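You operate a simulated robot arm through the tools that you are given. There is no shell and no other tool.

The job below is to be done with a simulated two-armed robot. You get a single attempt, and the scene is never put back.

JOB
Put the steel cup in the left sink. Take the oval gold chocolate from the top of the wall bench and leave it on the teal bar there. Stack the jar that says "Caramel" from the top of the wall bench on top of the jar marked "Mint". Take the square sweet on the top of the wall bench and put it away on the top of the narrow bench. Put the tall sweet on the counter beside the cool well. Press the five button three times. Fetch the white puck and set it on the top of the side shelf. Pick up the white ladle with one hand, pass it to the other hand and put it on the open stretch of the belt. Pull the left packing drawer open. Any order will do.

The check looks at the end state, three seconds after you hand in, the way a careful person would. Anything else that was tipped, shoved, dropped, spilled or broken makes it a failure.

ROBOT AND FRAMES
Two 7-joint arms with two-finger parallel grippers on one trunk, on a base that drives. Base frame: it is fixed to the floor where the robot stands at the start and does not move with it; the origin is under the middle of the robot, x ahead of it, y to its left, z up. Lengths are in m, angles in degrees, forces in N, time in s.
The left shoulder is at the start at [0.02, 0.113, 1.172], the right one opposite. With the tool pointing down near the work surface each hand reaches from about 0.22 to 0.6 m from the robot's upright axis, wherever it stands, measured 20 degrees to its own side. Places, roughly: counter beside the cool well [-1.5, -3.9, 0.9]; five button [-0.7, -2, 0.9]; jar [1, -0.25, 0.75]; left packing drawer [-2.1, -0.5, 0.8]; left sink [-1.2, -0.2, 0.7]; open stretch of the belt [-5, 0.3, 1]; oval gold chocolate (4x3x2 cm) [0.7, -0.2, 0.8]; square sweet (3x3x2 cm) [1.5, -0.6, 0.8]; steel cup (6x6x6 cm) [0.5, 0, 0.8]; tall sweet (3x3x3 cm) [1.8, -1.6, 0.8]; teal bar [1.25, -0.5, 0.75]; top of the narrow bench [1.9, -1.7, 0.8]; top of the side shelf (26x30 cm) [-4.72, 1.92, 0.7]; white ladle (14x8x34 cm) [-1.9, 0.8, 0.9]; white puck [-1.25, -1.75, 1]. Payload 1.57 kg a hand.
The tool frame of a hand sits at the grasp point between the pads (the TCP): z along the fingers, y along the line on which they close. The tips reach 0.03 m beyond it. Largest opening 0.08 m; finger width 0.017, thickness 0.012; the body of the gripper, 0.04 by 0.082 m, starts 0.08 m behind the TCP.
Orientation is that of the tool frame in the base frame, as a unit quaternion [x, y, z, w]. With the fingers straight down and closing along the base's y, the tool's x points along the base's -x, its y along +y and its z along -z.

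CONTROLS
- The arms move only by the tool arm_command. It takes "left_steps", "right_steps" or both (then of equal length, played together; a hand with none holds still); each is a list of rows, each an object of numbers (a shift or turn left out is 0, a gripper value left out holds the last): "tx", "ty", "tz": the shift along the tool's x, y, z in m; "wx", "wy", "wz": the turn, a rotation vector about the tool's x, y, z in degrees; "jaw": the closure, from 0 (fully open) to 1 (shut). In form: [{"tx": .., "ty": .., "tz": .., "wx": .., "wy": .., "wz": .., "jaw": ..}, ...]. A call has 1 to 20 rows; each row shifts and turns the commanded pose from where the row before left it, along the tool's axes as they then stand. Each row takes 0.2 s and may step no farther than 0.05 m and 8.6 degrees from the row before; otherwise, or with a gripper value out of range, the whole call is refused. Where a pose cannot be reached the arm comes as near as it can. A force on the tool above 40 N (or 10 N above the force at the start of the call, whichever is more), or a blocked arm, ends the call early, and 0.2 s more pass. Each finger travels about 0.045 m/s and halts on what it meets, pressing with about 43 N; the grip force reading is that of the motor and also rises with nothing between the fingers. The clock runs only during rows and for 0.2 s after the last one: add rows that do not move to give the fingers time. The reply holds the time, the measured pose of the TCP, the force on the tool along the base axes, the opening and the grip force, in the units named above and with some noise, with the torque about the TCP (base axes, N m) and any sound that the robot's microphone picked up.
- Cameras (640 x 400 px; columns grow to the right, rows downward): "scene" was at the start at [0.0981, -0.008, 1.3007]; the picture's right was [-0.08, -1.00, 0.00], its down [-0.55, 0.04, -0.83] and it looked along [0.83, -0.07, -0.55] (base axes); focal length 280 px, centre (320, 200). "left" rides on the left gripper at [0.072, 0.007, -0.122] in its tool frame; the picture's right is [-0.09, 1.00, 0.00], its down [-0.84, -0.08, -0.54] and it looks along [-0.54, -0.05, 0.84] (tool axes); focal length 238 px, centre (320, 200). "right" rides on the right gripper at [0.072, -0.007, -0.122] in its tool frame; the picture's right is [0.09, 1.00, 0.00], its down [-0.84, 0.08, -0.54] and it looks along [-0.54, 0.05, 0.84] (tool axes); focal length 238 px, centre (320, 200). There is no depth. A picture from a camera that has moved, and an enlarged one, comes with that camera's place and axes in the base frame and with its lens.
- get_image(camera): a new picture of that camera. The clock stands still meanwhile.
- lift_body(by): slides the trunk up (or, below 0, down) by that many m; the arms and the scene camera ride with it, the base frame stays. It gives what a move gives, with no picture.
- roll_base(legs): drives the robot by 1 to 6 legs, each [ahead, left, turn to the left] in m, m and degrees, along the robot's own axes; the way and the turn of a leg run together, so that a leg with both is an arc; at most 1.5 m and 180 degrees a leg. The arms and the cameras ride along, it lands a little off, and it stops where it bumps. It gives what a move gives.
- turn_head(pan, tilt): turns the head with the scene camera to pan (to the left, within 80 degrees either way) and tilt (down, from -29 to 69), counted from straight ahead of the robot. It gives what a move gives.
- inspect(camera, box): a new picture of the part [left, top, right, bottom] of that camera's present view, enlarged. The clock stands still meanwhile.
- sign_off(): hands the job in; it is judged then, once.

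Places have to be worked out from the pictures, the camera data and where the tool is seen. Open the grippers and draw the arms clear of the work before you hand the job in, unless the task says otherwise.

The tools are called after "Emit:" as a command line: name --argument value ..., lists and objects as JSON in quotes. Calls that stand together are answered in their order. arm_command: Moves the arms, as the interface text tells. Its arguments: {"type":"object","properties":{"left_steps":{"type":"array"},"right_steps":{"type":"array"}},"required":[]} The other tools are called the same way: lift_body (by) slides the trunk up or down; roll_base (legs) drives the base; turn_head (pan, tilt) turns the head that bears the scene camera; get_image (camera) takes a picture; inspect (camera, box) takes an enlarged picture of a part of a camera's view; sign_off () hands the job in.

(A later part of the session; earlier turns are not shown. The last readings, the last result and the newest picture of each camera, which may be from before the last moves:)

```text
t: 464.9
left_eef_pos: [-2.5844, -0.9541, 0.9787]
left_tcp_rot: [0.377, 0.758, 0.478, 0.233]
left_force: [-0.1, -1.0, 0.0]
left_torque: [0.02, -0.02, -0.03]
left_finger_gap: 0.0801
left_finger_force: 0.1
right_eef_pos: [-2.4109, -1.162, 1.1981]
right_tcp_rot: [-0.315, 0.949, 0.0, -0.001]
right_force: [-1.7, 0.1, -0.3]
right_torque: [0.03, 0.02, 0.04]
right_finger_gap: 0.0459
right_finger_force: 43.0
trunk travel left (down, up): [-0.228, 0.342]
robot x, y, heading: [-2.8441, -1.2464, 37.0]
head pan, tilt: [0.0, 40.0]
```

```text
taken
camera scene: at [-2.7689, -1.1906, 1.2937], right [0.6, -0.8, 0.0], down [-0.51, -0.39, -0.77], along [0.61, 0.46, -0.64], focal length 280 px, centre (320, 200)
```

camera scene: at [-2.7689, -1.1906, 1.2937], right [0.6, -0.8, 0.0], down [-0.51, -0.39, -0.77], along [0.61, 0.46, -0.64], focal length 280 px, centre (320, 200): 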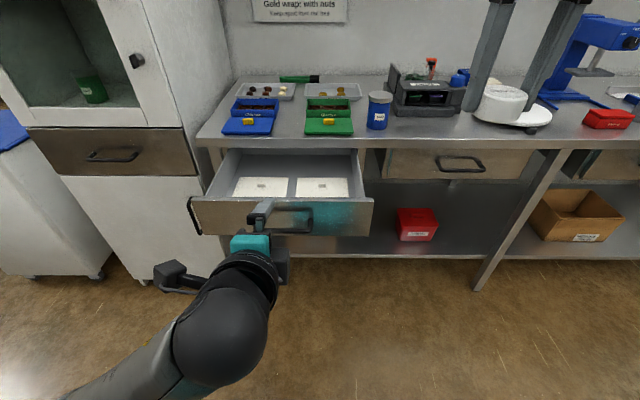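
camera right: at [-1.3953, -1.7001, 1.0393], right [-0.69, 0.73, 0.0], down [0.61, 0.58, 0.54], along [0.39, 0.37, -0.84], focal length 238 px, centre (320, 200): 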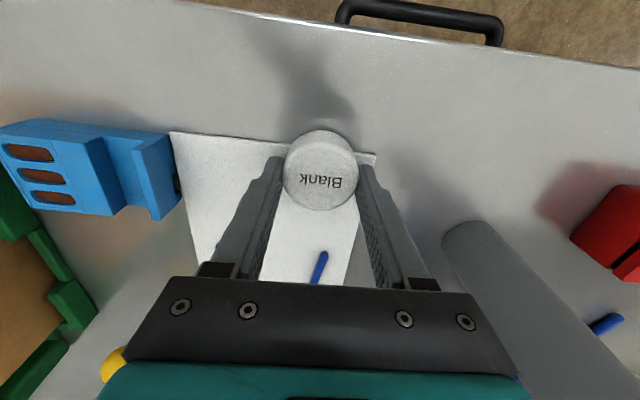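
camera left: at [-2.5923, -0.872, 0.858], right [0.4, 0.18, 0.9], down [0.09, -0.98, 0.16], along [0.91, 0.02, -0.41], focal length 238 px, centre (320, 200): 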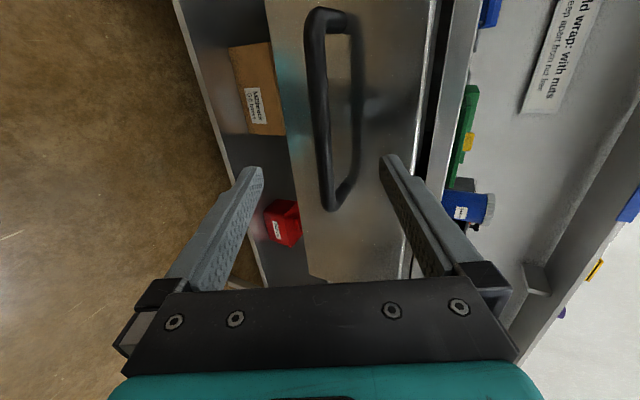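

Drawer is clearly open. Restore the left hand orientation (raise, un-pitch, un-yaw).

Emit:
arm_command --left_steps '[{"ty": 0.036, "tz": -0.0175}, {"ty": 0.036, "tz": -0.0175}, {"ty": 0.036, "tz": -0.0175}, {"wx": 8}, {"wx": 8}, {"wx": 8}, {"wx": 8}, {"wx": 8}, {"wx": 8}, {"wx": 8}, {"wx": 8}, {}]'

Emit:
arm_command --left_steps '[{"wz": -8}, {"wz": -8}, {"wz": -8}, {"wz": -8}, {"wz": -8}, {"wz": -8}, {"wz": -8}, {"wz": -8}, {"wz": -8}, {"wz": -8}, {"wz": -8}, {"wz": -2}, {}]'

```text
t: 466.1
left_eef_pos: [-2.5776, -0.8947, 1.055]
left_tcp_rot: [0.398, 0.81, 0.422, 0.091]
left_force: [0.1, -0.3, 0.0]
left_torque: [-0.01, 0.01, 0.05]
left_finger_gap: 0.08
left_finger_force: 0.0
left hand out of reach, approached as far as the arm can: row 1, 2, 5, 6
right_eef_pos: [-2.4108, -1.1628, 1.1978]
right_tcp_rot: [-0.317, 0.948, 0.0, -0.001]
right_force: [0.7, 0.2, -1.6]
right_torque: [0.01, 0.0, -0.03]
right_finger_gap: 0.0458
right_finger_force: 43.0
trunk travel left (down, up): [-0.228, 0.342]
robot x, y, heading: [-2.8446, -1.2463, 36.8]
head pan, tilt: [0.0, 40.0]
stopped in row 6 (left hand): the arm was blocked; the commanded pose is now the measured one
```

```text
t: 467.5
left_eef_pos: [-2.5997, -0.8542, 1.0609]
left_tcp_rot: [0.032, 0.887, 0.41, 0.209]
left_force: [-0.3, 0.7, -0.4]
left_torque: [0.03, -0.01, 0.01]
left_finger_gap: 0.0799
left_finger_force: 0.2
right_eef_pos: [-2.4107, -1.1612, 1.197]
right_tcp_rot: [-0.317, 0.948, -0.001, -0.001]
right_force: [0.7, -0.5, -0.9]
right_torque: [0.01, 0.03, -0.02]
right_finger_gap: 0.0456
right_finger_force: 43.1
trunk travel left (down, up): [-0.228, 0.342]
robot x, y, heading: [-2.8429, -1.2475, 37.2]
head pan, tilt: [0.0, 40.0]
stopped in row 7 (left hand): the arm was blocked; the commanded pose is now the measured one
```

The arm got blocked, perhaps by itself. Look at its posture.

Emit:
turn_head --pan 30 --tilt 40

Emit:
get_image --camera "scene"

Emit:
get_image --camera "left"

```text
t: 468.5
left_eef_pos: [-2.6008, -0.8545, 1.0595]
left_tcp_rot: [0.032, 0.887, 0.411, 0.21]
left_force: [0.3, 0.4, -0.1]
left_torque: [-0.03, 0.01, 0.01]
left_finger_gap: 0.08
left_finger_force: 0.0
right_eef_pos: [-2.4118, -1.1621, 1.1968]
right_tcp_rot: [-0.316, 0.949, -0.001, 0.0]
right_force: [-0.4, 0.4, -0.3]
right_torque: [0.03, -0.01, 0.0]
right_finger_gap: 0.046
right_finger_force: 43.5
trunk travel left (down, up): [-0.228, 0.342]
robot x, y, heading: [-2.8453, -1.245, 37.1]
head pan, tilt: [30.0, 40.0]
```

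```text
taken
camera scene: at [-2.8036, -1.1636, 1.2938], right [0.92, -0.39, 0.0], down [-0.25, -0.59, -0.77], along [0.3, 0.7, -0.64], focal length 280 px, centre (320, 200)
```

scene: 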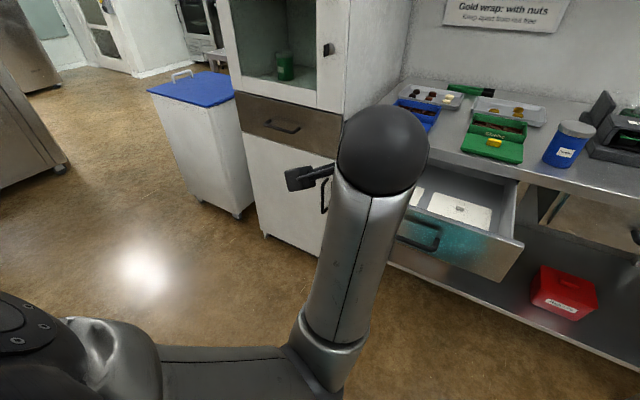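

```text
taken
camera left: at [-2.714, -0.9211, 1.1093], right [-0.03, 0.64, 0.77], down [0.56, -0.63, 0.54], along [0.83, 0.44, -0.33], focal length 238 px, centre (320, 200)
```

left: 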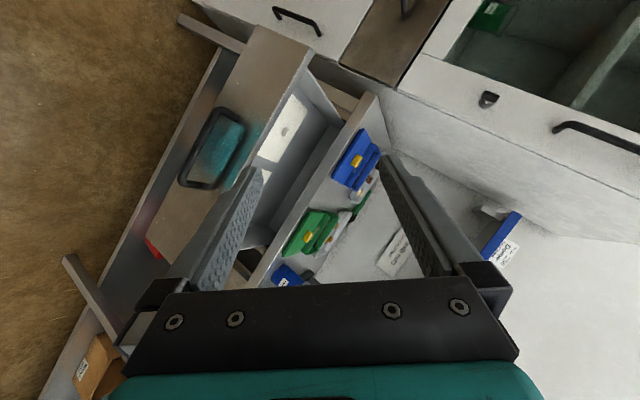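

The elbow is folded inward in front of my chest. I move the hand outwards (left) first to unfold.

Emit:
arm_command --left_steps '[{"tx": 0.0275, "ty": 0.0224, "tz": 0.0123}, {"tx": 0.0275, "ty": 0.0224, "tz": 0.0123}, {"tx": 0.0275, "ty": 0.0224, "tz": 0.0123}, {"tx": 0.0275, "ty": 0.0224, "tz": 0.0123}, {}]'

Emit:
get_image --camera "scene"

```text
t: 469.7
left_eef_pos: [-2.6926, -0.7349, 1.0575]
left_tcp_rot: [0.032, 0.887, 0.409, 0.211]
left_force: [0.7, 0.0, 0.7]
left_torque: [-0.01, 0.01, -0.02]
left_finger_gap: 0.0799
left_finger_force: 0.1
right_eef_pos: [-2.4105, -1.1624, 1.1976]
right_tcp_rot: [-0.317, 0.948, 0.0, -0.001]
right_force: [0.4, 0.1, -0.7]
right_torque: [0.01, -0.02, 0.0]
right_finger_gap: 0.0459
right_finger_force: 42.6
trunk travel left (down, up): [-0.228, 0.342]
robot x, y, heading: [-2.8452, -1.2481, 36.7]
head pan, tilt: [30.0, 40.0]
```

```text
taken
camera scene: at [-2.8035, -1.1636, 1.2938], right [0.92, -0.39, 0.0], down [-0.25, -0.59, -0.77], along [0.3, 0.7, -0.64], focal length 280 px, centre (320, 200)
```

scene: 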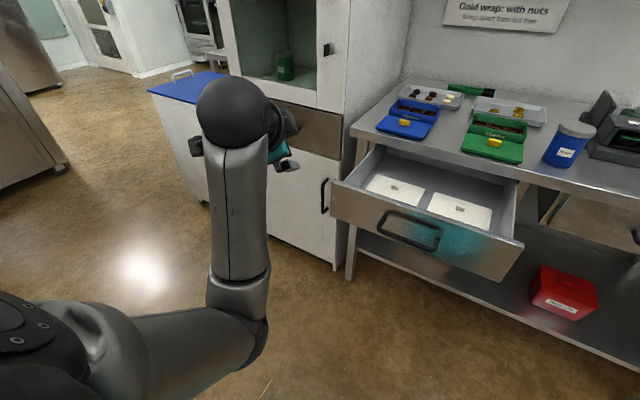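

Now rotate back to tool-down about the computed axis (67.5° total).

Emit:
arm_command --left_steps '[{"wx": 4.36, "wy": 4.44, "wz": -4.2}, {"wx": 4.36, "wy": 4.44, "wz": -4.2}, {"wx": 4.36, "wy": 4.44, "wz": -4.2}, {"wx": 4.36, "wy": 4.44, "wz": -4.2}, {"wx": 4.36, "wy": 4.44, "wz": -4.2}, {"wx": 4.36, "wy": 4.44, "wz": -4.2}, {"wx": 4.36, "wy": 4.44, "wz": -4.2}, {"wx": 4.36, "wy": 4.44, "wz": -4.2}, {"wx": 4.36, "wy": 4.44, "wz": -4.2}, {}]'

Emit:
get_image --camera "scene"

```text
t: 471.9
left_eef_pos: [-2.691, -0.7359, 1.0585]
left_tcp_rot: [-0.317, 0.949, -0.002, -0.001]
left_force: [-1.0, 0.5, 0.2]
left_torque: [0.01, -0.01, -0.01]
left_finger_gap: 0.0801
left_finger_force: 0.1
right_eef_pos: [-2.4114, -1.1622, 1.1975]
right_tcp_rot: [-0.317, 0.948, -0.001, -0.001]
right_force: [-0.2, 0.8, -1.1]
right_torque: [0.0, -0.01, -0.01]
right_finger_gap: 0.0461
right_finger_force: 43.0
trunk travel left (down, up): [-0.228, 0.342]
robot x, y, heading: [-2.8434, -1.2464, 37.0]
head pan, tilt: [30.0, 40.0]
```

```text
taken
camera scene: at [-2.8036, -1.1636, 1.2938], right [0.92, -0.39, 0.0], down [-0.25, -0.59, -0.77], along [0.3, 0.71, -0.64], focal length 280 px, centre (320, 200)
```

scene: 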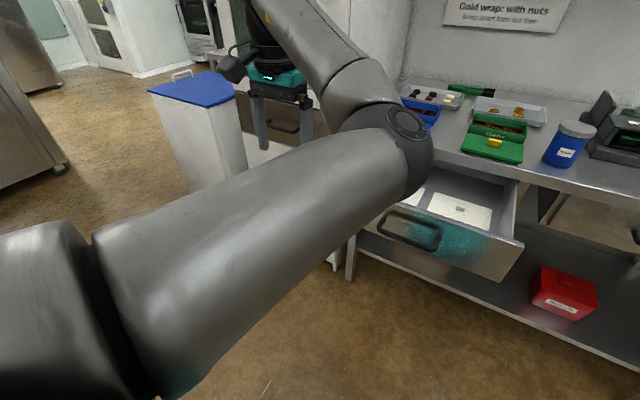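

Left hand is level again but the elbow is in an unusual inside pose. I test moving the hand toward its usual place.

Emit:
arm_command --left_steps '[{"tz": -0.04}, {"tz": -0.04}, {"ty": -0.03}, {"ty": -0.03}, {"ty": -0.03}, {}]'

Emit:
get_image --camera "scene"

```text
t: 473.3
left_eef_pos: [-2.6744, -0.7558, 1.1388]
left_tcp_rot: [-0.316, 0.949, -0.002, 0.0]
left_force: [0.1, 0.5, 0.0]
left_torque: [-0.02, 0.0, 0.0]
left_finger_gap: 0.08
left_finger_force: 0.1
left hand out of reach, approached as far as the arm can: row 3, 4, 5
right_eef_pos: [-2.4091, -1.162, 1.1968]
right_tcp_rot: [-0.316, 0.949, 0.001, 0.0]
right_force: [-0.2, 0.2, -0.8]
right_torque: [-0.02, 0.01, -0.04]
right_finger_gap: 0.046
right_finger_force: 43.1
trunk travel left (down, up): [-0.228, 0.342]
robot x, y, heading: [-2.8471, -1.244, 37.1]
head pan, tilt: [30.0, 40.0]
```

```text
taken
camera scene: at [-2.8037, -1.1635, 1.2938], right [0.92, -0.39, 0.0], down [-0.25, -0.59, -0.77], along [0.3, 0.7, -0.64], focal length 280 px, centre (320, 200)
```

scene: 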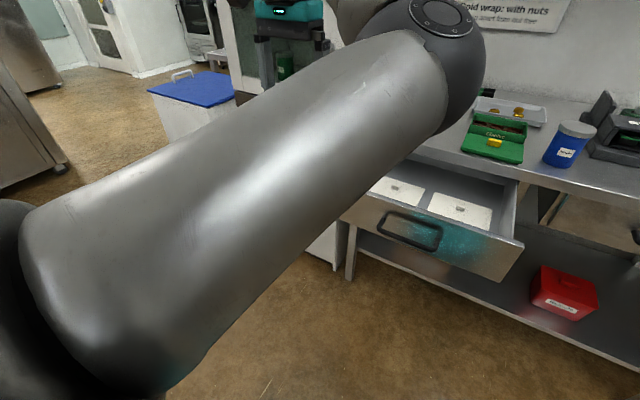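

The elbow flipped inward during un-pitching. I'll reverse those last motions to get the elbow back out, after backing up a little for room.

Emit:
roll_base --legs '[[-0.15, 0, 0]]'

Emit:
arm_command --left_steps '[{"tz": 0.04, "ty": 0.013}, {"tz": 0.04, "ty": 0.013}, {"wx": -4.36, "wy": -4.44, "wz": 4.2}, {"wx": -4.36, "wy": -4.44, "wz": 4.2}, {"wx": -4.36, "wy": -4.44, "wz": 4.2}, {"wx": -4.36, "wy": -4.44, "wz": 4.2}, {"wx": -4.36, "wy": -4.44, "wz": 4.2}, {"wx": -4.36, "wy": -4.44, "wz": 4.2}, {"wx": -4.36, "wy": -4.44, "wz": 4.2}, {"wx": -4.36, "wy": -4.44, "wz": 4.2}, {"wx": -4.36, "wy": -4.44, "wz": 4.2}, {}]'

Emit:
get_image --camera "scene"

```text
t: 474.7
left_eef_pos: [-2.7917, -0.8455, 1.14]
left_tcp_rot: [-0.314, 0.949, -0.002, -0.001]
left_force: [0.3, -0.6, 0.1]
left_torque: [0.02, -0.03, -0.02]
left_finger_gap: 0.0797
left_finger_force: 0.0
right_eef_pos: [-2.53, -1.2542, 1.1974]
right_tcp_rot: [-0.315, 0.949, -0.001, 0.0]
right_force: [-0.1, 0.5, -0.2]
right_torque: [0.0, -0.02, 0.0]
right_finger_gap: 0.0459
right_finger_force: 43.2
trunk travel left (down, up): [-0.228, 0.342]
robot x, y, heading: [-2.9648, -1.3386, 36.6]
head pan, tilt: [30.0, 40.0]
```

```text
t: 477.3
left_eef_pos: [-2.8165, -0.8137, 1.0733]
left_tcp_rot: [0.024, 0.88, 0.428, 0.207]
left_force: [-0.2, -0.6, -0.6]
left_torque: [0.0, 0.0, 0.02]
left_finger_gap: 0.0801
left_finger_force: 0.0
right_eef_pos: [-2.5308, -1.254, 1.1974]
right_tcp_rot: [-0.316, 0.949, 0.0, -0.001]
right_force: [0.4, 0.0, -1.5]
right_torque: [0.03, 0.0, 0.0]
right_finger_gap: 0.046
right_finger_force: 43.0
trunk travel left (down, up): [-0.228, 0.342]
robot x, y, heading: [-2.9671, -1.3356, 36.9]
head pan, tilt: [30.0, 40.0]
```

```text
taken
camera scene: at [-2.9233, -1.2537, 1.2938], right [0.92, -0.39, 0.0], down [-0.25, -0.59, -0.77], along [0.3, 0.7, -0.64], focal length 280 px, centre (320, 200)
```

scene: 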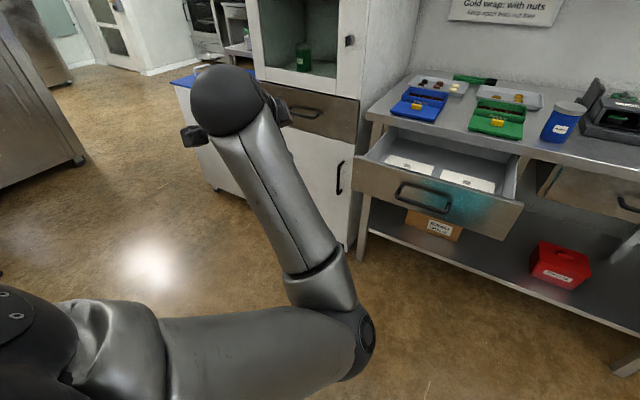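

Continue reversing: move right, then yaw back and pitch back, checking the elbow.

Emit:
arm_command --left_steps '[{"tx": -0.0275, "ty": -0.0224, "tz": -0.0123}, {"tx": -0.0275, "ty": -0.0224, "tz": -0.0123}, {"tx": -0.0275, "ty": -0.0224, "tz": -0.0123}, {"wz": 8}, {"wz": 8}, {"wz": 8}, {"wz": 8}, {"wz": 8}, {"wz": 8}, {"wx": -8}, {"wx": -8}, {}]'

Emit:
get_image --camera "scene"

```text
t: 478.0
left_eef_pos: [-2.7797, -0.8651, 1.0842]
left_tcp_rot: [0.018, 0.865, 0.473, 0.167]
left_force: [-0.1, 0.7, -0.6]
left_torque: [0.01, 0.01, 0.03]
left_finger_gap: 0.0802
left_finger_force: 0.0
right_eef_pos: [-2.5308, -1.253, 1.1974]
right_tcp_rot: [-0.316, 0.949, 0.0, -0.002]
right_force: [-0.6, -0.3, -1.2]
right_torque: [-0.03, -0.03, 0.01]
right_finger_gap: 0.0462
right_finger_force: 42.8
trunk travel left (down, up): [-0.228, 0.342]
robot x, y, heading: [-2.9673, -1.3346, 36.8]
head pan, tilt: [30.0, 40.0]
stopped in row 3 (left hand): the arm was blocked; the commanded pose is now the measured one
```

```text
taken
camera scene: at [-2.9235, -1.2536, 1.2938], right [0.92, -0.39, 0.0], down [-0.25, -0.59, -0.77], along [0.3, 0.7, -0.64], focal length 280 px, centre (320, 200)
```

scene: 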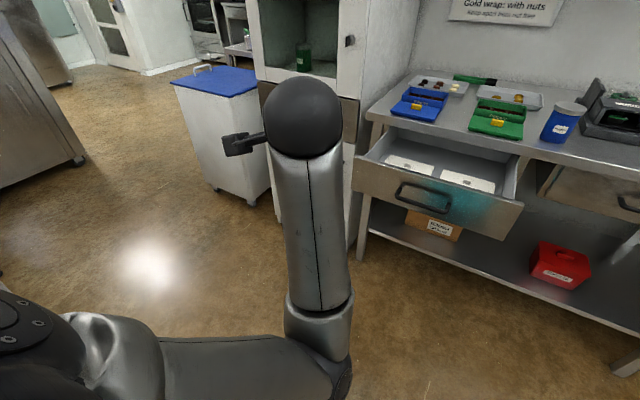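

Emit:
turn_head --pan 0 --tilt 60

Emit:
get_image --camera "scene"

```text
t: 479.0
left_eef_pos: [-2.7798, -0.8637, 1.0846]
left_tcp_rot: [0.017, 0.865, 0.472, 0.168]
left_force: [0.1, -1.1, -0.1]
left_torque: [0.01, -0.01, -0.01]
left_finger_gap: 0.0799
left_finger_force: 0.1
right_eef_pos: [-2.5305, -1.2534, 1.1968]
right_tcp_rot: [-0.315, 0.949, -0.001, -0.001]
right_force: [-0.1, -0.4, -1.1]
right_torque: [0.0, 0.01, 0.03]
right_finger_gap: 0.046
right_finger_force: 43.4
trunk travel left (down, up): [-0.228, 0.342]
robot x, y, heading: [-2.9644, -1.3374, 37.0]
head pan, tilt: [0.0, 60.0]
```

```text
taken
camera scene: at [-2.9036, -1.2918, 1.2671], right [0.6, -0.8, 0.0], down [-0.69, -0.52, -0.5], along [0.4, 0.3, -0.87], focal length 280 px, centre (320, 200)
```

scene: 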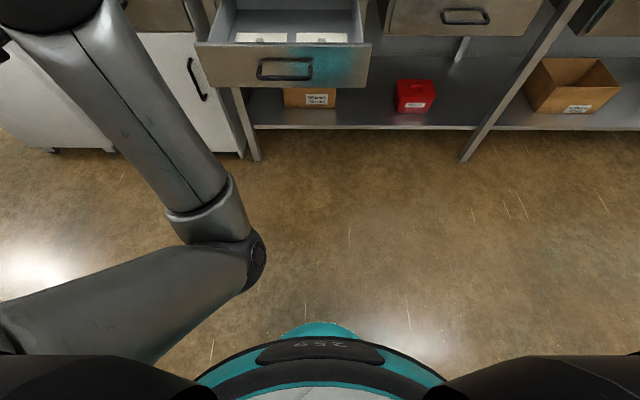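

I raise the hand to the height where the original pitch was done (z≈1.25), then rotate back to the pitched orientation and undo pitch and yaw from there.

Emit:
arm_command --left_steps '[{"tx": -0.011, "ty": 0.0329, "tz": -0.0199}, {"tx": -0.011, "ty": 0.0329, "tz": -0.0199}, {"tx": -0.011, "ty": 0.0329, "tz": -0.0199}, {"tx": -0.011, "ty": 0.0329, "tz": -0.0199}, {}]'

Emit:
arm_command --left_steps '[{"wx": 0.12, "wy": -4.86, "wz": 5.53}, {"wx": 0.12, "wy": -4.86, "wz": 5.53}, {"wx": 0.12, "wy": -4.86, "wz": 5.53}, {"wx": 0.12, "wy": -4.86, "wz": 5.53}, {"wx": 0.12, "wy": -4.86, "wz": 5.53}, {"wx": 0.12, "wy": -4.86, "wz": 5.53}, {}]'

Emit:
turn_head --pan 30 --tilt 40

Emit:
get_image --camera "scene"

```text
t: 480.2
left_eef_pos: [-2.7819, -0.8655, 1.245]
left_tcp_rot: [0.018, 0.865, 0.472, 0.169]
left_force: [0.3, 0.6, -0.5]
left_torque: [0.01, 0.03, -0.03]
left_finger_gap: 0.08
left_finger_force: 0.1
right_eef_pos: [-2.5313, -1.252, 1.1982]
right_tcp_rot: [-0.316, 0.949, 0.0, -0.001]
right_force: [-0.4, 0.2, 0.3]
right_torque: [0.04, -0.06, 0.03]
right_finger_gap: 0.0461
right_finger_force: 42.8
trunk travel left (down, up): [-0.228, 0.342]
robot x, y, heading: [-2.9644, -1.3384, 37.0]
head pan, tilt: [0.0, 60.0]
```

```text
t: 481.8
left_eef_pos: [-2.7645, -0.8267, 1.2388]
left_tcp_rot: [0.379, 0.757, 0.476, 0.239]
left_force: [-0.1, 0.1, 0.4]
left_torque: [0.0, -0.01, 0.0]
left_finger_gap: 0.0801
left_finger_force: 0.1
left hand out of reach, approached as far as the arm can: row 4, 5, 6
right_eef_pos: [-2.5302, -1.2534, 1.1979]
right_tcp_rot: [-0.316, 0.949, -0.001, -0.001]
right_force: [0.0, -0.1, -1.2]
right_torque: [0.0, -0.03, 0.04]
right_finger_gap: 0.0459
right_finger_force: 42.8
trunk travel left (down, up): [-0.228, 0.342]
robot x, y, heading: [-2.9626, -1.3395, 36.7]
head pan, tilt: [0.0, 60.0]
```

```text
t: 482.7
left_eef_pos: [-2.7652, -0.8272, 1.2385]
left_tcp_rot: [0.379, 0.758, 0.475, 0.237]
left_force: [-0.8, 0.2, -0.2]
left_torque: [-0.02, 0.02, -0.01]
left_finger_gap: 0.08
left_finger_force: 0.0
right_eef_pos: [-2.5313, -1.2545, 1.1975]
right_tcp_rot: [-0.316, 0.949, 0.0, -0.001]
right_force: [0.6, -0.3, -0.5]
right_torque: [-0.01, -0.01, 0.01]
right_finger_gap: 0.0461
right_finger_force: 42.9
trunk travel left (down, up): [-0.228, 0.342]
robot x, y, heading: [-2.963, -1.3404, 37.1]
head pan, tilt: [30.0, 40.0]
```

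```text
taken
camera scene: at [-2.9233, -1.2537, 1.2938], right [0.92, -0.39, 0.0], down [-0.25, -0.59, -0.77], along [0.3, 0.7, -0.64], focal length 280 px, centre (320, 200)
```

scene: 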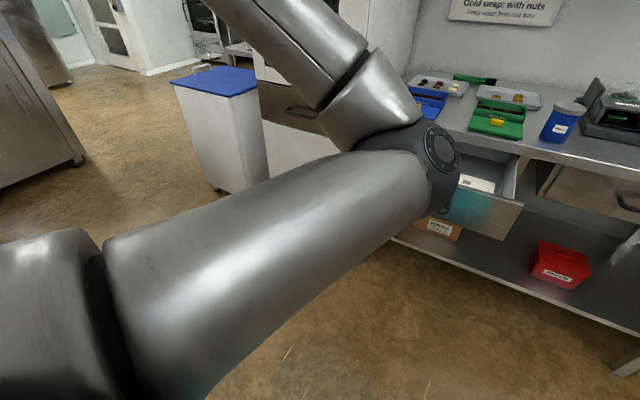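

Still inside. New idea: with the tool pointing down, yawing clockwise past the wrist limit should drag the forearm (and elbow) outward. Un-pitch first.

Emit:
arm_command --left_steps '[{"wx": 8}, {"wx": 8}, {"wx": 8}, {"wx": 8}, {"wx": 8}, {"wx": 8}, {"wx": 8}, {"wx": 8}, {}]'

Emit:
get_image --camera "scene"

```text
t: 484.7
left_eef_pos: [-2.7638, -0.8222, 1.2401]
left_tcp_rot: [0.447, 0.894, 0.002, 0.001]
left_force: [0.6, 1.0, -0.5]
left_torque: [0.01, 0.03, 0.02]
left_finger_gap: 0.0802
left_finger_force: 0.0
left hand out of reach, approached as far as the arm can: row 1
right_eef_pos: [-2.5301, -1.2536, 1.198]
right_tcp_rot: [-0.316, 0.949, 0.0, -0.001]
right_force: [0.8, 0.8, -0.3]
right_torque: [-0.01, -0.03, -0.01]
right_finger_gap: 0.046
right_finger_force: 43.3
trunk travel left (down, up): [-0.228, 0.342]
robot x, y, heading: [-2.9661, -1.3383, 36.8]
head pan, tilt: [30.0, 40.0]
```

```text
taken
camera scene: at [-2.9233, -1.2539, 1.2938], right [0.92, -0.39, 0.0], down [-0.25, -0.59, -0.77], along [0.3, 0.7, -0.64], focal length 280 px, centre (320, 200)
```

scene: 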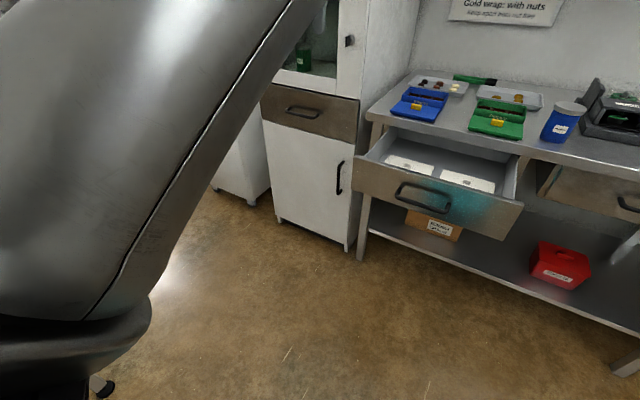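

Emit:
turn_head --pan 40 --tilt 0

Emit:
get_image --camera "scene"

```text
t: 485.8
left_eef_pos: [-2.7631, -0.8216, 1.239]
left_tcp_rot: [0.447, 0.895, 0.002, 0.001]
left_force: [-0.1, 0.1, 0.2]
left_torque: [0.0, 0.0, -0.02]
left_finger_gap: 0.0799
left_finger_force: 0.1
right_eef_pos: [-2.5308, -1.2544, 1.1963]
right_tcp_rot: [-0.315, 0.949, 0.0, -0.001]
right_force: [0.1, 0.0, -0.1]
right_torque: [-0.02, 0.0, -0.02]
right_finger_gap: 0.0457
right_finger_force: 42.5
trunk travel left (down, up): [-0.228, 0.342]
robot x, y, heading: [-2.9624, -1.3354, 36.8]
head pan, tilt: [40.0, 0.0]
```

```text
taken
camera scene: at [-2.9363, -1.2442, 1.3575], right [0.97, -0.23, 0.0], down [0.0, 0.0, -1.0], along [0.23, 0.97, 0.0], focal length 280 px, centre (320, 200)
```

scene: 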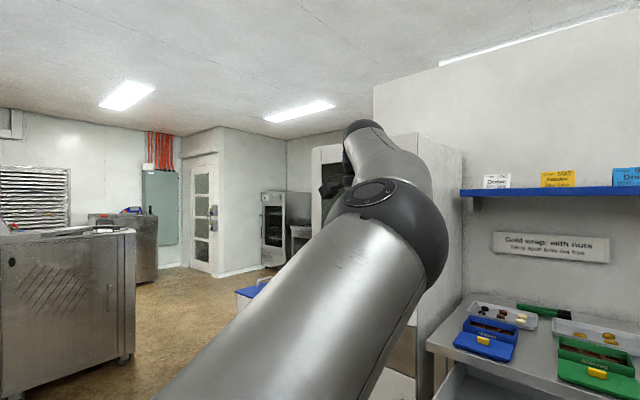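

The arm is nearly straight now. Undo the yaw from here and see how the elbow settles.

Emit:
arm_command --left_steps '[{"wz": -8}, {"wz": -8}, {"wz": -8}, {"wz": -8}, {"wz": -8}, {"wz": -8}, {"wz": -8}, {"wz": -8}, {"wz": -8}, {"wz": -8}, {"wz": -8}, {"wz": -2}, {}]'

Emit:
get_image --camera "scene"

```text
t: 488.6
left_eef_pos: [-2.764, -0.8225, 1.2394]
left_tcp_rot: [-0.316, 0.949, 0.0, 0.002]
left_force: [0.3, -0.6, 0.8]
left_torque: [-0.01, -0.02, 0.01]
left_finger_gap: 0.0798
left_finger_force: 0.1
right_eef_pos: [-2.5309, -1.2533, 1.1975]
right_tcp_rot: [-0.316, 0.949, 0.0, 0.0]
right_force: [0.0, -0.3, -1.5]
right_torque: [-0.02, -0.01, -0.03]
right_finger_gap: 0.0461
right_finger_force: 42.6
trunk travel left (down, up): [-0.228, 0.342]
robot x, y, heading: [-2.9593, -1.332, 36.6]
head pan, tilt: [40.0, 0.0]
```

```text
taken
camera scene: at [-2.9364, -1.2442, 1.3575], right [0.97, -0.23, 0.0], down [0.0, 0.0, -1.0], along [0.23, 0.97, 0.0], focal length 280 px, centre (320, 200)
```

scene: 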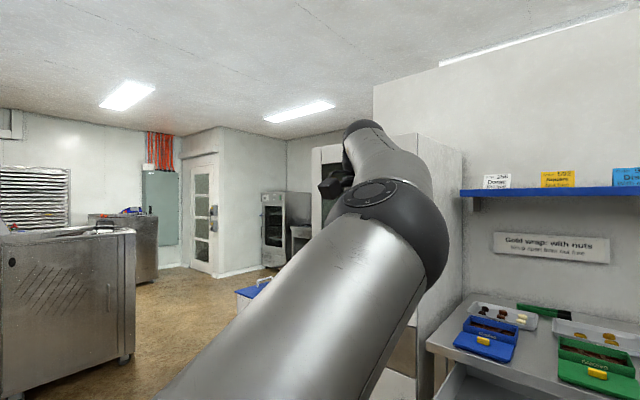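

Tool is level with the elbow nearly in line. Test moving the hand to the centre from here.

Emit:
arm_command --left_steps '[{"ty": -0.03}, {"ty": -0.03}, {"ty": -0.03}, {"ty": -0.03}, {"ty": -0.03}, {}]'

Emit:
get_image --camera "scene"

```text
t: 490.0
left_eef_pos: [-2.6745, -0.9378, 1.2394]
left_tcp_rot: [-0.317, 0.948, 0.0, 0.003]
left_force: [-0.8, -0.6, 0.2]
left_torque: [0.06, -0.01, 0.0]
left_finger_gap: 0.0798
left_finger_force: 0.1
right_eef_pos: [-2.5313, -1.2531, 1.1974]
right_tcp_rot: [-0.316, 0.949, -0.001, -0.001]
right_force: [-0.5, 0.1, -0.6]
right_torque: [0.0, -0.01, 0.03]
right_finger_gap: 0.0461
right_finger_force: 42.9
trunk travel left (down, up): [-0.228, 0.342]
robot x, y, heading: [-2.9658, -1.3372, 36.8]
head pan, tilt: [40.0, 0.0]
```

```text
taken
camera scene: at [-2.9365, -1.2439, 1.3575], right [0.97, -0.23, 0.0], down [0.0, 0.0, -1.0], along [0.23, 0.97, 0.0], focal length 280 px, centre (320, 200)
```

scene: 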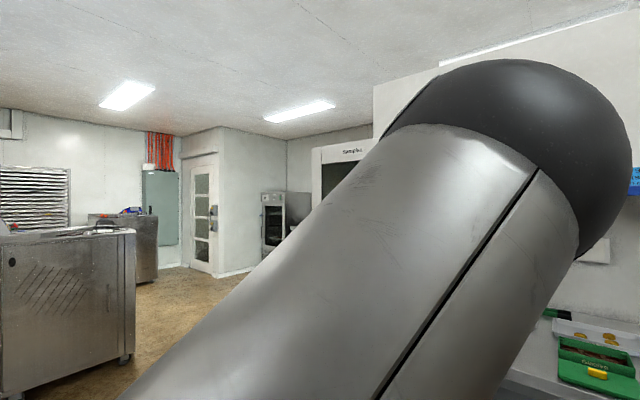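

Emit:
arm_command --left_steps '[{"tz": 0.03}, {"tz": 0.03}, {"tz": 0.03}, {"tx": 0.03}, {"tx": 0.03}, {}]'

Emit:
turn_head --pan 60 --tilt 0

Emit:
get_image --camera "scene"

```text
t: 491.4
left_eef_pos: [-2.7171, -0.9305, 1.1644]
left_tcp_rot: [-0.316, 0.949, 0.0, 0.001]
left_force: [0.4, -0.1, -0.6]
left_torque: [0.0, 0.0, 0.02]
left_finger_gap: 0.0802
left_finger_force: 0.1
left hand out of reach, approached as far as the arm can: row 3, 4, 5
right_eef_pos: [-2.5291, -1.254, 1.1974]
right_tcp_rot: [-0.316, 0.949, 0.0, -0.001]
right_force: [0.1, -0.6, -0.4]
right_torque: [0.02, 0.02, 0.04]
right_finger_gap: 0.0461
right_finger_force: 42.9
trunk travel left (down, up): [-0.228, 0.342]
robot x, y, heading: [-2.9644, -1.3354, 36.6]
head pan, tilt: [40.0, 0.0]
```

```text
t: 492.2
left_eef_pos: [-2.7169, -0.9301, 1.165]
left_tcp_rot: [-0.316, 0.949, -0.001, 0.001]
left_force: [0.7, -1.5, 0.8]
left_torque: [0.01, -0.02, 0.02]
left_finger_gap: 0.0799
left_finger_force: 0.0
right_eef_pos: [-2.5303, -1.2528, 1.1982]
right_tcp_rot: [-0.316, 0.949, 0.0, 0.0]
right_force: [-0.5, 0.5, -0.3]
right_torque: [0.01, -0.01, -0.05]
right_finger_gap: 0.0459
right_finger_force: 42.6
trunk travel left (down, up): [-0.228, 0.342]
robot x, y, heading: [-2.9644, -1.3346, 36.9]
head pan, tilt: [60.0, 0.0]
```

```text
taken
camera scene: at [-2.9675, -1.2425, 1.3575], right [0.99, 0.12, 0.0], down [0.0, 0.0, -1.0], along [-0.12, 0.99, 0.0], focal length 280 px, centre (320, 200)
```

scene: 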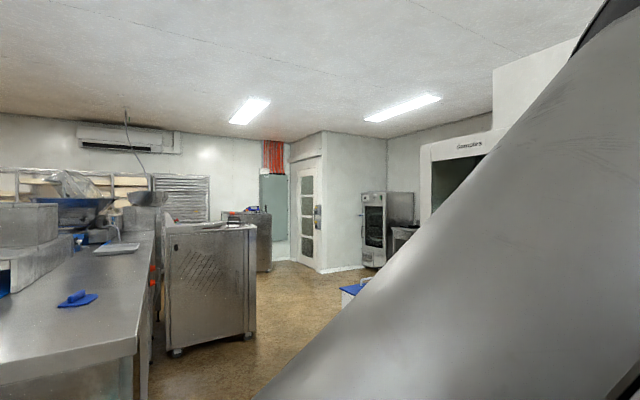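

Elbow is up-inside. I try forcing it outward by demanding the tool point inward (to the right), which the inside-elbow posture can't satisfy.

Emit:
arm_command --left_steps '[{"ty": 0.035}, {"ty": 0.035}, {"ty": 0.03}, {"wx": 8}, {"wx": 8}, {"wx": 8}, {"wx": 8}, {"wx": 8}, {"wx": 8}, {"wx": 8}, {"wx": 8}, {"wx": 8}, {"wx": 8}, {}]'

Emit:
turn_head --pan 40 --tilt 20

Emit:
get_image --camera "scene"

```text
t: 495.2
left_eef_pos: [-2.7889, -0.9019, 1.1527]
left_tcp_rot: [-0.25, 0.729, -0.602, 0.21]
left_force: [-0.6, 0.4, 0.1]
left_torque: [0.01, -0.02, 0.03]
left_finger_gap: 0.0801
left_finger_force: 0.1
left hand out of reach, approached as far as the arm can: row 12, 13
right_eef_pos: [-2.5303, -1.2545, 1.1978]
right_tcp_rot: [-0.316, 0.949, 0.001, 0.0]
right_force: [0.6, -0.9, -0.7]
right_torque: [0.0, 0.0, -0.01]
right_finger_gap: 0.0458
right_finger_force: 43.4
trunk travel left (down, up): [-0.228, 0.342]
robot x, y, heading: [-2.9624, -1.3334, 36.8]
head pan, tilt: [60.0, 0.0]
```

```text
t: 496.1
left_eef_pos: [-2.7877, -0.9014, 1.153]
left_tcp_rot: [-0.249, 0.73, -0.601, 0.21]
left_force: [-0.1, 0.5, 0.5]
left_torque: [0.03, -0.02, -0.02]
left_finger_gap: 0.0799
left_finger_force: 0.1
right_eef_pos: [-2.5303, -1.2535, 1.1965]
right_tcp_rot: [-0.315, 0.949, 0.0, -0.001]
right_force: [-0.3, -0.4, -0.2]
right_torque: [0.0, -0.01, 0.02]
right_finger_gap: 0.046
right_finger_force: 43.1
trunk travel left (down, up): [-0.228, 0.342]
robot x, y, heading: [-2.9672, -1.3355, 37.0]
head pan, tilt: [40.0, 20.0]
```

```text
taken
camera scene: at [-2.9357, -1.2412, 1.3253], right [0.97, -0.23, 0.0], down [-0.08, -0.33, -0.94], along [0.21, 0.92, -0.34], focal length 280 px, centre (320, 200)
```

scene: 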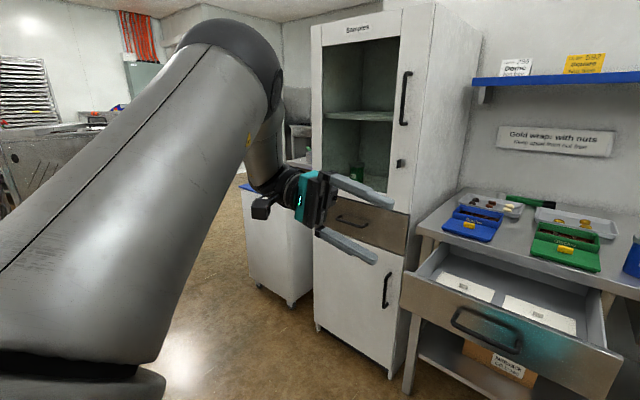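

The elbow swung outside. Now rotate the tool back to pointing down.

Emit:
arm_command --left_steps '[{"wx": -8}, {"wx": -8}, {"wx": -8}, {"wx": -8}, {"wx": -8}, {"wx": -8}, {"wx": -8}, {"wx": -8}, {"wx": -8}, {"wx": -7}, {}]'

Emit:
get_image --camera "scene"

```text
t: 498.5
left_eef_pos: [-2.7897, -0.9017, 1.1534]
left_tcp_rot: [-0.316, 0.949, -0.007, 0.005]
left_force: [-0.1, -0.1, -0.9]
left_torque: [0.0, 0.0, 0.02]
left_finger_gap: 0.0802
left_finger_force: 0.0
right_eef_pos: [-2.5307, -1.254, 1.1976]
right_tcp_rot: [-0.315, 0.949, 0.0, -0.001]
right_force: [0.2, -0.1, -0.3]
right_torque: [-0.04, 0.02, -0.02]
right_finger_gap: 0.046
right_finger_force: 43.2
trunk travel left (down, up): [-0.228, 0.342]
robot x, y, heading: [-2.9625, -1.3351, 36.7]
head pan, tilt: [40.0, 20.0]
```

```text
taken
camera scene: at [-2.9355, -1.2411, 1.3252], right [0.97, -0.23, 0.0], down [-0.08, -0.33, -0.94], along [0.21, 0.91, -0.34], focal length 280 px, centre (320, 200)
```

scene: 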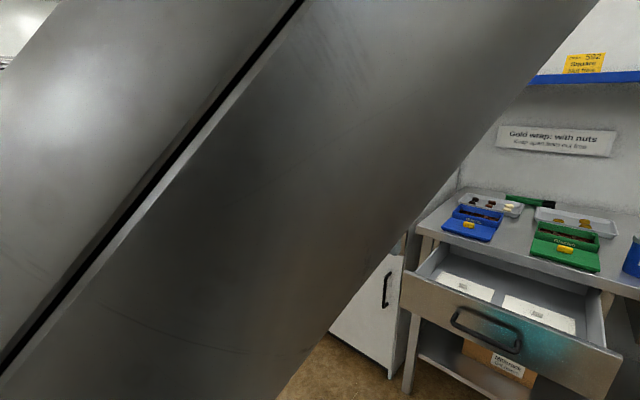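

It fell back inside. I repeat, but lower the hand well down while the tool points inward, so the elbow settles low and outside before rotating back.

Emit:
arm_command --left_steps '[{"wx": 8}, {"wx": 8}, {"wx": 8}, {"wx": 8}, {"wx": 8}, {"wx": 8}, {"wx": 8}, {"wx": 8}, {"wx": 8}, {"wx": 8}, {"ty": 0.04}, {"ty": 0.04}, {"ty": 0.04}, {"ty": 0.04}, {"ty": 0.04}, {}]'

Emit:
get_image --camera "scene"

```text
t: 501.9
left_eef_pos: [-2.8244, -0.9278, 0.9613]
left_tcp_rot: [-0.242, 0.725, -0.611, 0.207]
left_force: [-0.6, 0.7, 0.2]
left_torque: [-0.02, 0.02, 0.03]
left_finger_gap: 0.0799
left_finger_force: 0.1
left hand out of reach, approached as far as the arm can: row 10, 12, 13, 14, 15
right_eef_pos: [-2.5306, -1.2534, 1.1985]
right_tcp_rot: [-0.316, 0.949, 0.0, -0.001]
right_force: [0.1, 0.8, -1.6]
right_torque: [0.01, 0.02, -0.01]
right_finger_gap: 0.0459
right_finger_force: 42.9
trunk travel left (down, up): [-0.228, 0.342]
robot x, y, heading: [-2.9658, -1.3396, 36.9]
head pan, tilt: [40.0, 20.0]
```

```text
taken
camera scene: at [-2.9357, -1.2412, 1.3253], right [0.97, -0.23, 0.0], down [-0.08, -0.33, -0.94], along [0.21, 0.91, -0.34], focal length 280 px, centre (320, 200)
```

scene: 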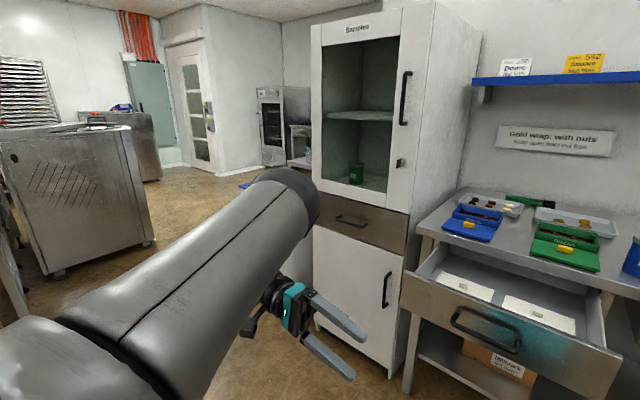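

Emit:
arm_command --left_steps '[{"tz": 0.04}, {"tz": 0.04}, {"tz": 0.04}, {"tz": 0.04}, {"tz": 0.03}, {}]'

Emit:
turn_head --pan 20 --tilt 40

Emit:
get_image --camera "scene"

```text
t: 503.3
left_eef_pos: [-2.7123, -1.0776, 0.932]
left_tcp_rot: [-0.24, 0.724, -0.613, 0.206]
left_force: [-0.9, 0.7, 0.3]
left_torque: [0.0, 0.01, 0.01]
left_finger_gap: 0.0798
left_finger_force: 0.0
right_eef_pos: [-2.5307, -1.2538, 1.1972]
right_tcp_rot: [-0.315, 0.949, 0.0, -0.001]
right_force: [0.4, 0.2, -1.2]
right_torque: [-0.03, 0.01, -0.01]
right_finger_gap: 0.0461
right_finger_force: 43.2
trunk travel left (down, up): [-0.228, 0.342]
robot x, y, heading: [-2.9658, -1.3371, 36.9]
head pan, tilt: [40.0, 20.0]
```

```text
t: 504.1
left_eef_pos: [-2.7112, -1.0774, 0.9323]
left_tcp_rot: [-0.239, 0.724, -0.613, 0.206]
left_force: [0.2, 0.5, -0.5]
left_torque: [-0.01, 0.02, 0.01]
left_finger_gap: 0.0798
left_finger_force: 0.1
right_eef_pos: [-2.5306, -1.2521, 1.1976]
right_tcp_rot: [-0.316, 0.949, 0.0, -0.001]
right_force: [-1.1, 0.7, -1.1]
right_torque: [-0.01, 0.02, 0.02]
right_finger_gap: 0.0461
right_finger_force: 43.1
trunk travel left (down, up): [-0.228, 0.342]
robot x, y, heading: [-2.9665, -1.3371, 36.9]
head pan, tilt: [20.0, 40.0]
```

```text
taken
camera scene: at [-2.9104, -1.2606, 1.2939], right [0.84, -0.55, 0.0], down [-0.35, -0.54, -0.77], along [0.42, 0.64, -0.64], focal length 280 px, centre (320, 200)
```

scene: 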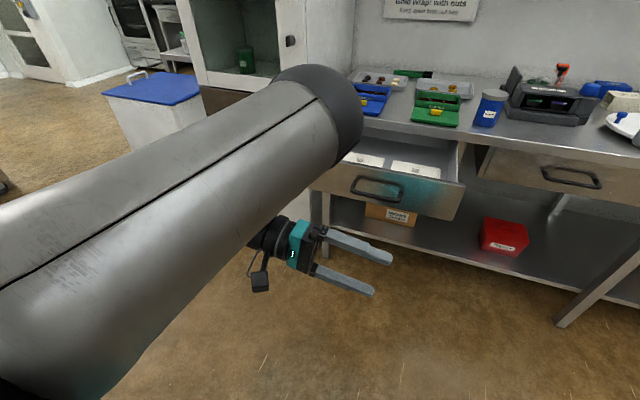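

I try a different return path (a loop): from tool-right, yaw it to point forward, then pitch it down.

Emit:
arm_command --left_steps '[{"ty": -0.04}, {"ty": -0.04}, {"ty": -0.04}, {"wy": -8}, {"wy": -8}, {"wy": -8}, {"wy": -8}, {"wy": -8}, {"wy": -8}, {"wy": -8}, {"wy": -8}, {"wy": -8}, {"wy": -8}, {"wy": -8}, {}]'

Emit:
turn_head --pan 40 --tilt 20

Emit:
get_image --camera "scene"

```text
t: 507.3
left_eef_pos: [-2.7608, -0.8806, 1.0424]
left_tcp_rot: [-0.6, 0.375, -0.277, 0.65]
left_force: [0.0, -0.4, -0.3]
left_torque: [-0.01, -0.02, 0.03]
left_finger_gap: 0.0801
left_finger_force: 0.0
left hand out of reach, approached as far as the arm can: row 1, 2, 3, 5, 6, 7, 8, 9, 10, 11, 12, 13, 14
right_eef_pos: [-2.5314, -1.2536, 1.1977]
right_tcp_rot: [-0.315, 0.949, 0.0, -0.001]
right_force: [1.1, 0.2, -1.7]
right_torque: [0.0, -0.03, -0.01]
right_finger_gap: 0.0461
right_finger_force: 42.4
trunk travel left (down, up): [-0.228, 0.342]
robot x, y, heading: [-2.9629, -1.338, 36.7]
head pan, tilt: [20.0, 40.0]
```

```text
t: 508.1
left_eef_pos: [-2.7599, -0.8796, 1.0403]
left_tcp_rot: [-0.6, 0.375, -0.277, 0.65]
left_force: [-0.3, 0.2, -0.3]
left_torque: [0.0, 0.0, 0.0]
left_finger_gap: 0.08
left_finger_force: 0.1
right_eef_pos: [-2.5308, -1.2522, 1.197]
right_tcp_rot: [-0.315, 0.949, 0.0, -0.001]
right_force: [-1.1, 0.1, -0.8]
right_torque: [0.01, -0.01, 0.0]
right_finger_gap: 0.046
right_finger_force: 43.6
trunk travel left (down, up): [-0.228, 0.342]
robot x, y, heading: [-2.9653, -1.3383, 37.0]
head pan, tilt: [40.0, 20.0]
```

```text
taken
camera scene: at [-2.9356, -1.2412, 1.3252], right [0.97, -0.23, 0.0], down [-0.08, -0.33, -0.94], along [0.22, 0.91, -0.34], focal length 280 px, centre (320, 200)
```

scene: 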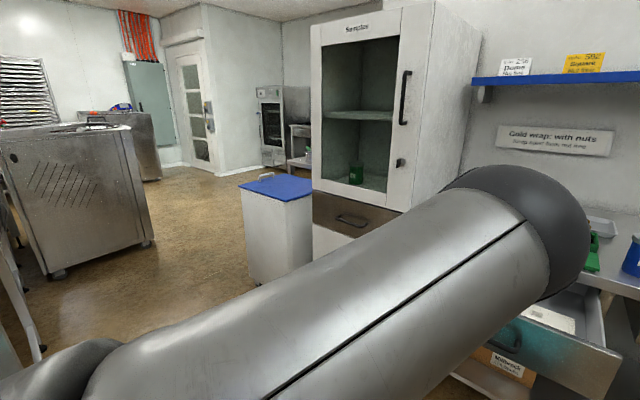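

Not yet. I complete the loop (pitch down) and see where the elbow ends up.

Emit:
arm_command --left_steps '[{"wx": -8}, {"wx": -8}, {"wx": -8}, {"wx": -8}, {"wx": -8}, {"wx": -8}, {"wx": -8}, {"wx": -8}, {"wx": -8}, {"wx": -8}, {"wx": -8}, {}]'

Emit:
get_image --camera "scene"

```text
t: 510.7
left_eef_pos: [-2.7793, -0.8593, 1.0405]
left_tcp_rot: [0.885, -0.46, -0.061, -0.049]
left_force: [-0.2, -0.2, -0.4]
left_torque: [-0.02, -0.04, -0.01]
left_finger_gap: 0.0802
left_finger_force: 0.2
left hand out of reach, approached as far as the arm can: row 1, 2, 3, 4, 5, 6
right_eef_pos: [-2.5297, -1.2531, 1.1979]
right_tcp_rot: [-0.315, 0.949, -0.001, 0.0]
right_force: [-0.7, -0.3, -0.5]
right_torque: [0.02, 0.0, 0.05]
right_finger_gap: 0.0458
right_finger_force: 43.2
trunk travel left (down, up): [-0.228, 0.342]
robot x, y, heading: [-2.9648, -1.339, 36.7]
head pan, tilt: [40.0, 20.0]
```

```text
taken
camera scene: at [-2.9358, -1.2413, 1.3253], right [0.97, -0.23, 0.0], down [-0.08, -0.33, -0.94], along [0.21, 0.91, -0.34], focal length 280 px, centre (320, 200)
```

scene: 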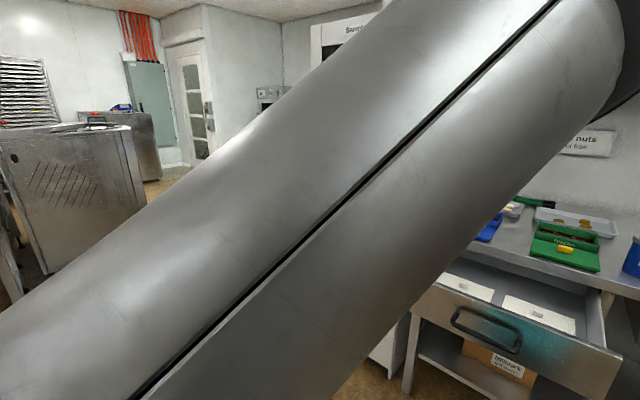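

Still inside. In the inside posture the hand cannot come to the centre, so: point the tool right at normal height (elbow goes out), move the hand to the centre there, and only then rotate the tool down. First undo the yaw and move the right hand aside.

Emit:
arm_command --left_steps '[{"wz": 8}, {"wz": 8}, {"wz": 8}, {"wz": 8}, {"wz": 8}, {"wz": 8}, {"wz": 8}, {"wz": 8}, {"wz": 8}, {"wz": 8}, {"wz": 8}, {"wz": 2}, {"tz": -0.04}, {"tz": -0.04}, {"tz": -0.03}, {}]' --right_steps '[{"ty": -0.03}, {"ty": -0.03}, {"ty": -0.03}, {"ty": -0.03}, {}, {}, {}, {}, {}, {}, {}, {}, {}, {}, {}, {}]'

Emit:
arm_command --left_steps '[{"wx": 8}, {"wx": 8}, {"wx": 8}, {"wx": 8}, {"wx": 8}, {"wx": 8}, {"wx": 8}, {"wx": 8}, {"wx": 8}, {"wx": 8}, {}]'

Emit:
get_image --camera "scene"

```text
t: 514.1
left_eef_pos: [-2.7689, -0.8759, 1.149]
left_tcp_rot: [-0.298, 0.951, 0.08, -0.008]
left_force: [0.6, 0.2, 0.2]
left_torque: [0.01, 0.02, 0.0]
left_finger_gap: 0.0801
left_finger_force: 0.1
right_eef_pos: [-2.4588, -1.3501, 1.1991]
right_tcp_rot: [-0.317, 0.949, -0.001, -0.001]
right_force: [-0.9, -1.0, 0.2]
right_torque: [0.02, 0.0, 0.01]
right_finger_gap: 0.0463
right_finger_force: 43.0
trunk travel left (down, up): [-0.228, 0.342]
robot x, y, heading: [-2.9649, -1.3368, 36.7]
head pan, tilt: [40.0, 20.0]
```

```text
t: 516.5
left_eef_pos: [-2.7698, -0.8773, 1.1484]
left_tcp_rot: [-0.233, 0.78, -0.549, 0.188]
left_force: [0.4, 0.2, -0.4]
left_torque: [-0.01, 0.0, -0.01]
left_finger_gap: 0.08
left_finger_force: 0.0
right_eef_pos: [-2.4589, -1.3507, 1.1994]
right_tcp_rot: [-0.315, 0.949, 0.0, -0.002]
right_force: [-0.4, 0.3, -0.4]
right_torque: [0.02, -0.01, 0.0]
right_finger_gap: 0.0459
right_finger_force: 43.2
trunk travel left (down, up): [-0.228, 0.342]
robot x, y, heading: [-2.9666, -1.3404, 36.9]
head pan, tilt: [40.0, 20.0]
```

```text
taken
camera scene: at [-2.9355, -1.2413, 1.3253], right [0.97, -0.23, 0.0], down [-0.08, -0.33, -0.94], along [0.21, 0.91, -0.34], focal length 280 px, centre (320, 200)
```

scene: 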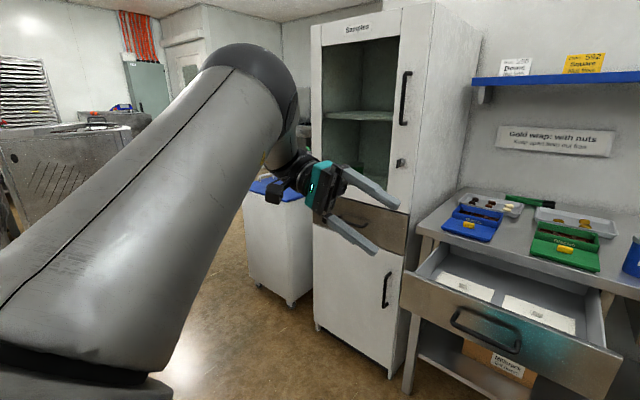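

Now move the hand to the centre while the tool points right.

Emit:
arm_command --left_steps '[{"wx": 8}, {"tz": 0.04, "ty": -0.008}, {"tz": 0.04, "ty": -0.008}, {"tz": 0.04, "ty": -0.008}, {"tz": 0.04, "ty": -0.008}, {"tz": 0.04, "ty": -0.008}, {"tz": 0.03, "ty": -0.008}, {}]'

Emit:
get_image --camera "scene"

```text
t: 518.3
left_eef_pos: [-2.6294, -1.065, 1.127]
left_tcp_rot: [-0.222, 0.743, -0.599, 0.201]
left_force: [0.6, -0.2, -0.8]
left_torque: [0.03, 0.02, 0.01]
left_finger_gap: 0.08
left_finger_force: 0.2
left hand out of reach, approached as far as the arm can: row 1, 5, 6, 7
right_eef_pos: [-2.4583, -1.3501, 1.1989]
right_tcp_rot: [-0.315, 0.949, -0.001, -0.001]
right_force: [1.9, -0.1, -0.7]
right_torque: [-0.01, -0.01, 0.0]
right_finger_gap: 0.0459
right_finger_force: 43.3
trunk travel left (down, up): [-0.228, 0.342]
robot x, y, heading: [-2.9658, -1.336, 36.6]
head pan, tilt: [40.0, 20.0]
```

```text
taken
camera scene: at [-2.9356, -1.2409, 1.3252], right [0.97, -0.23, 0.0], down [-0.08, -0.33, -0.94], along [0.21, 0.91, -0.34], focal length 280 px, centre (320, 200)
```

scene: 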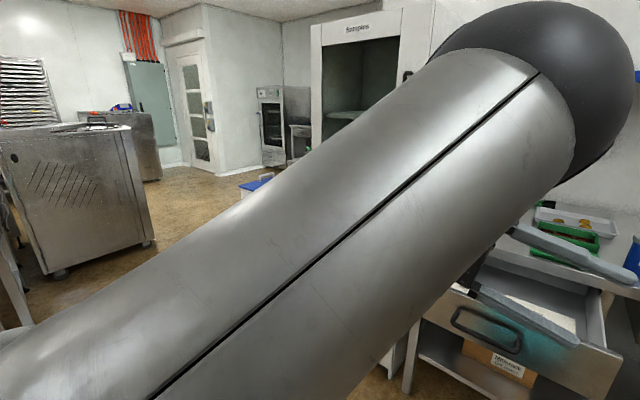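

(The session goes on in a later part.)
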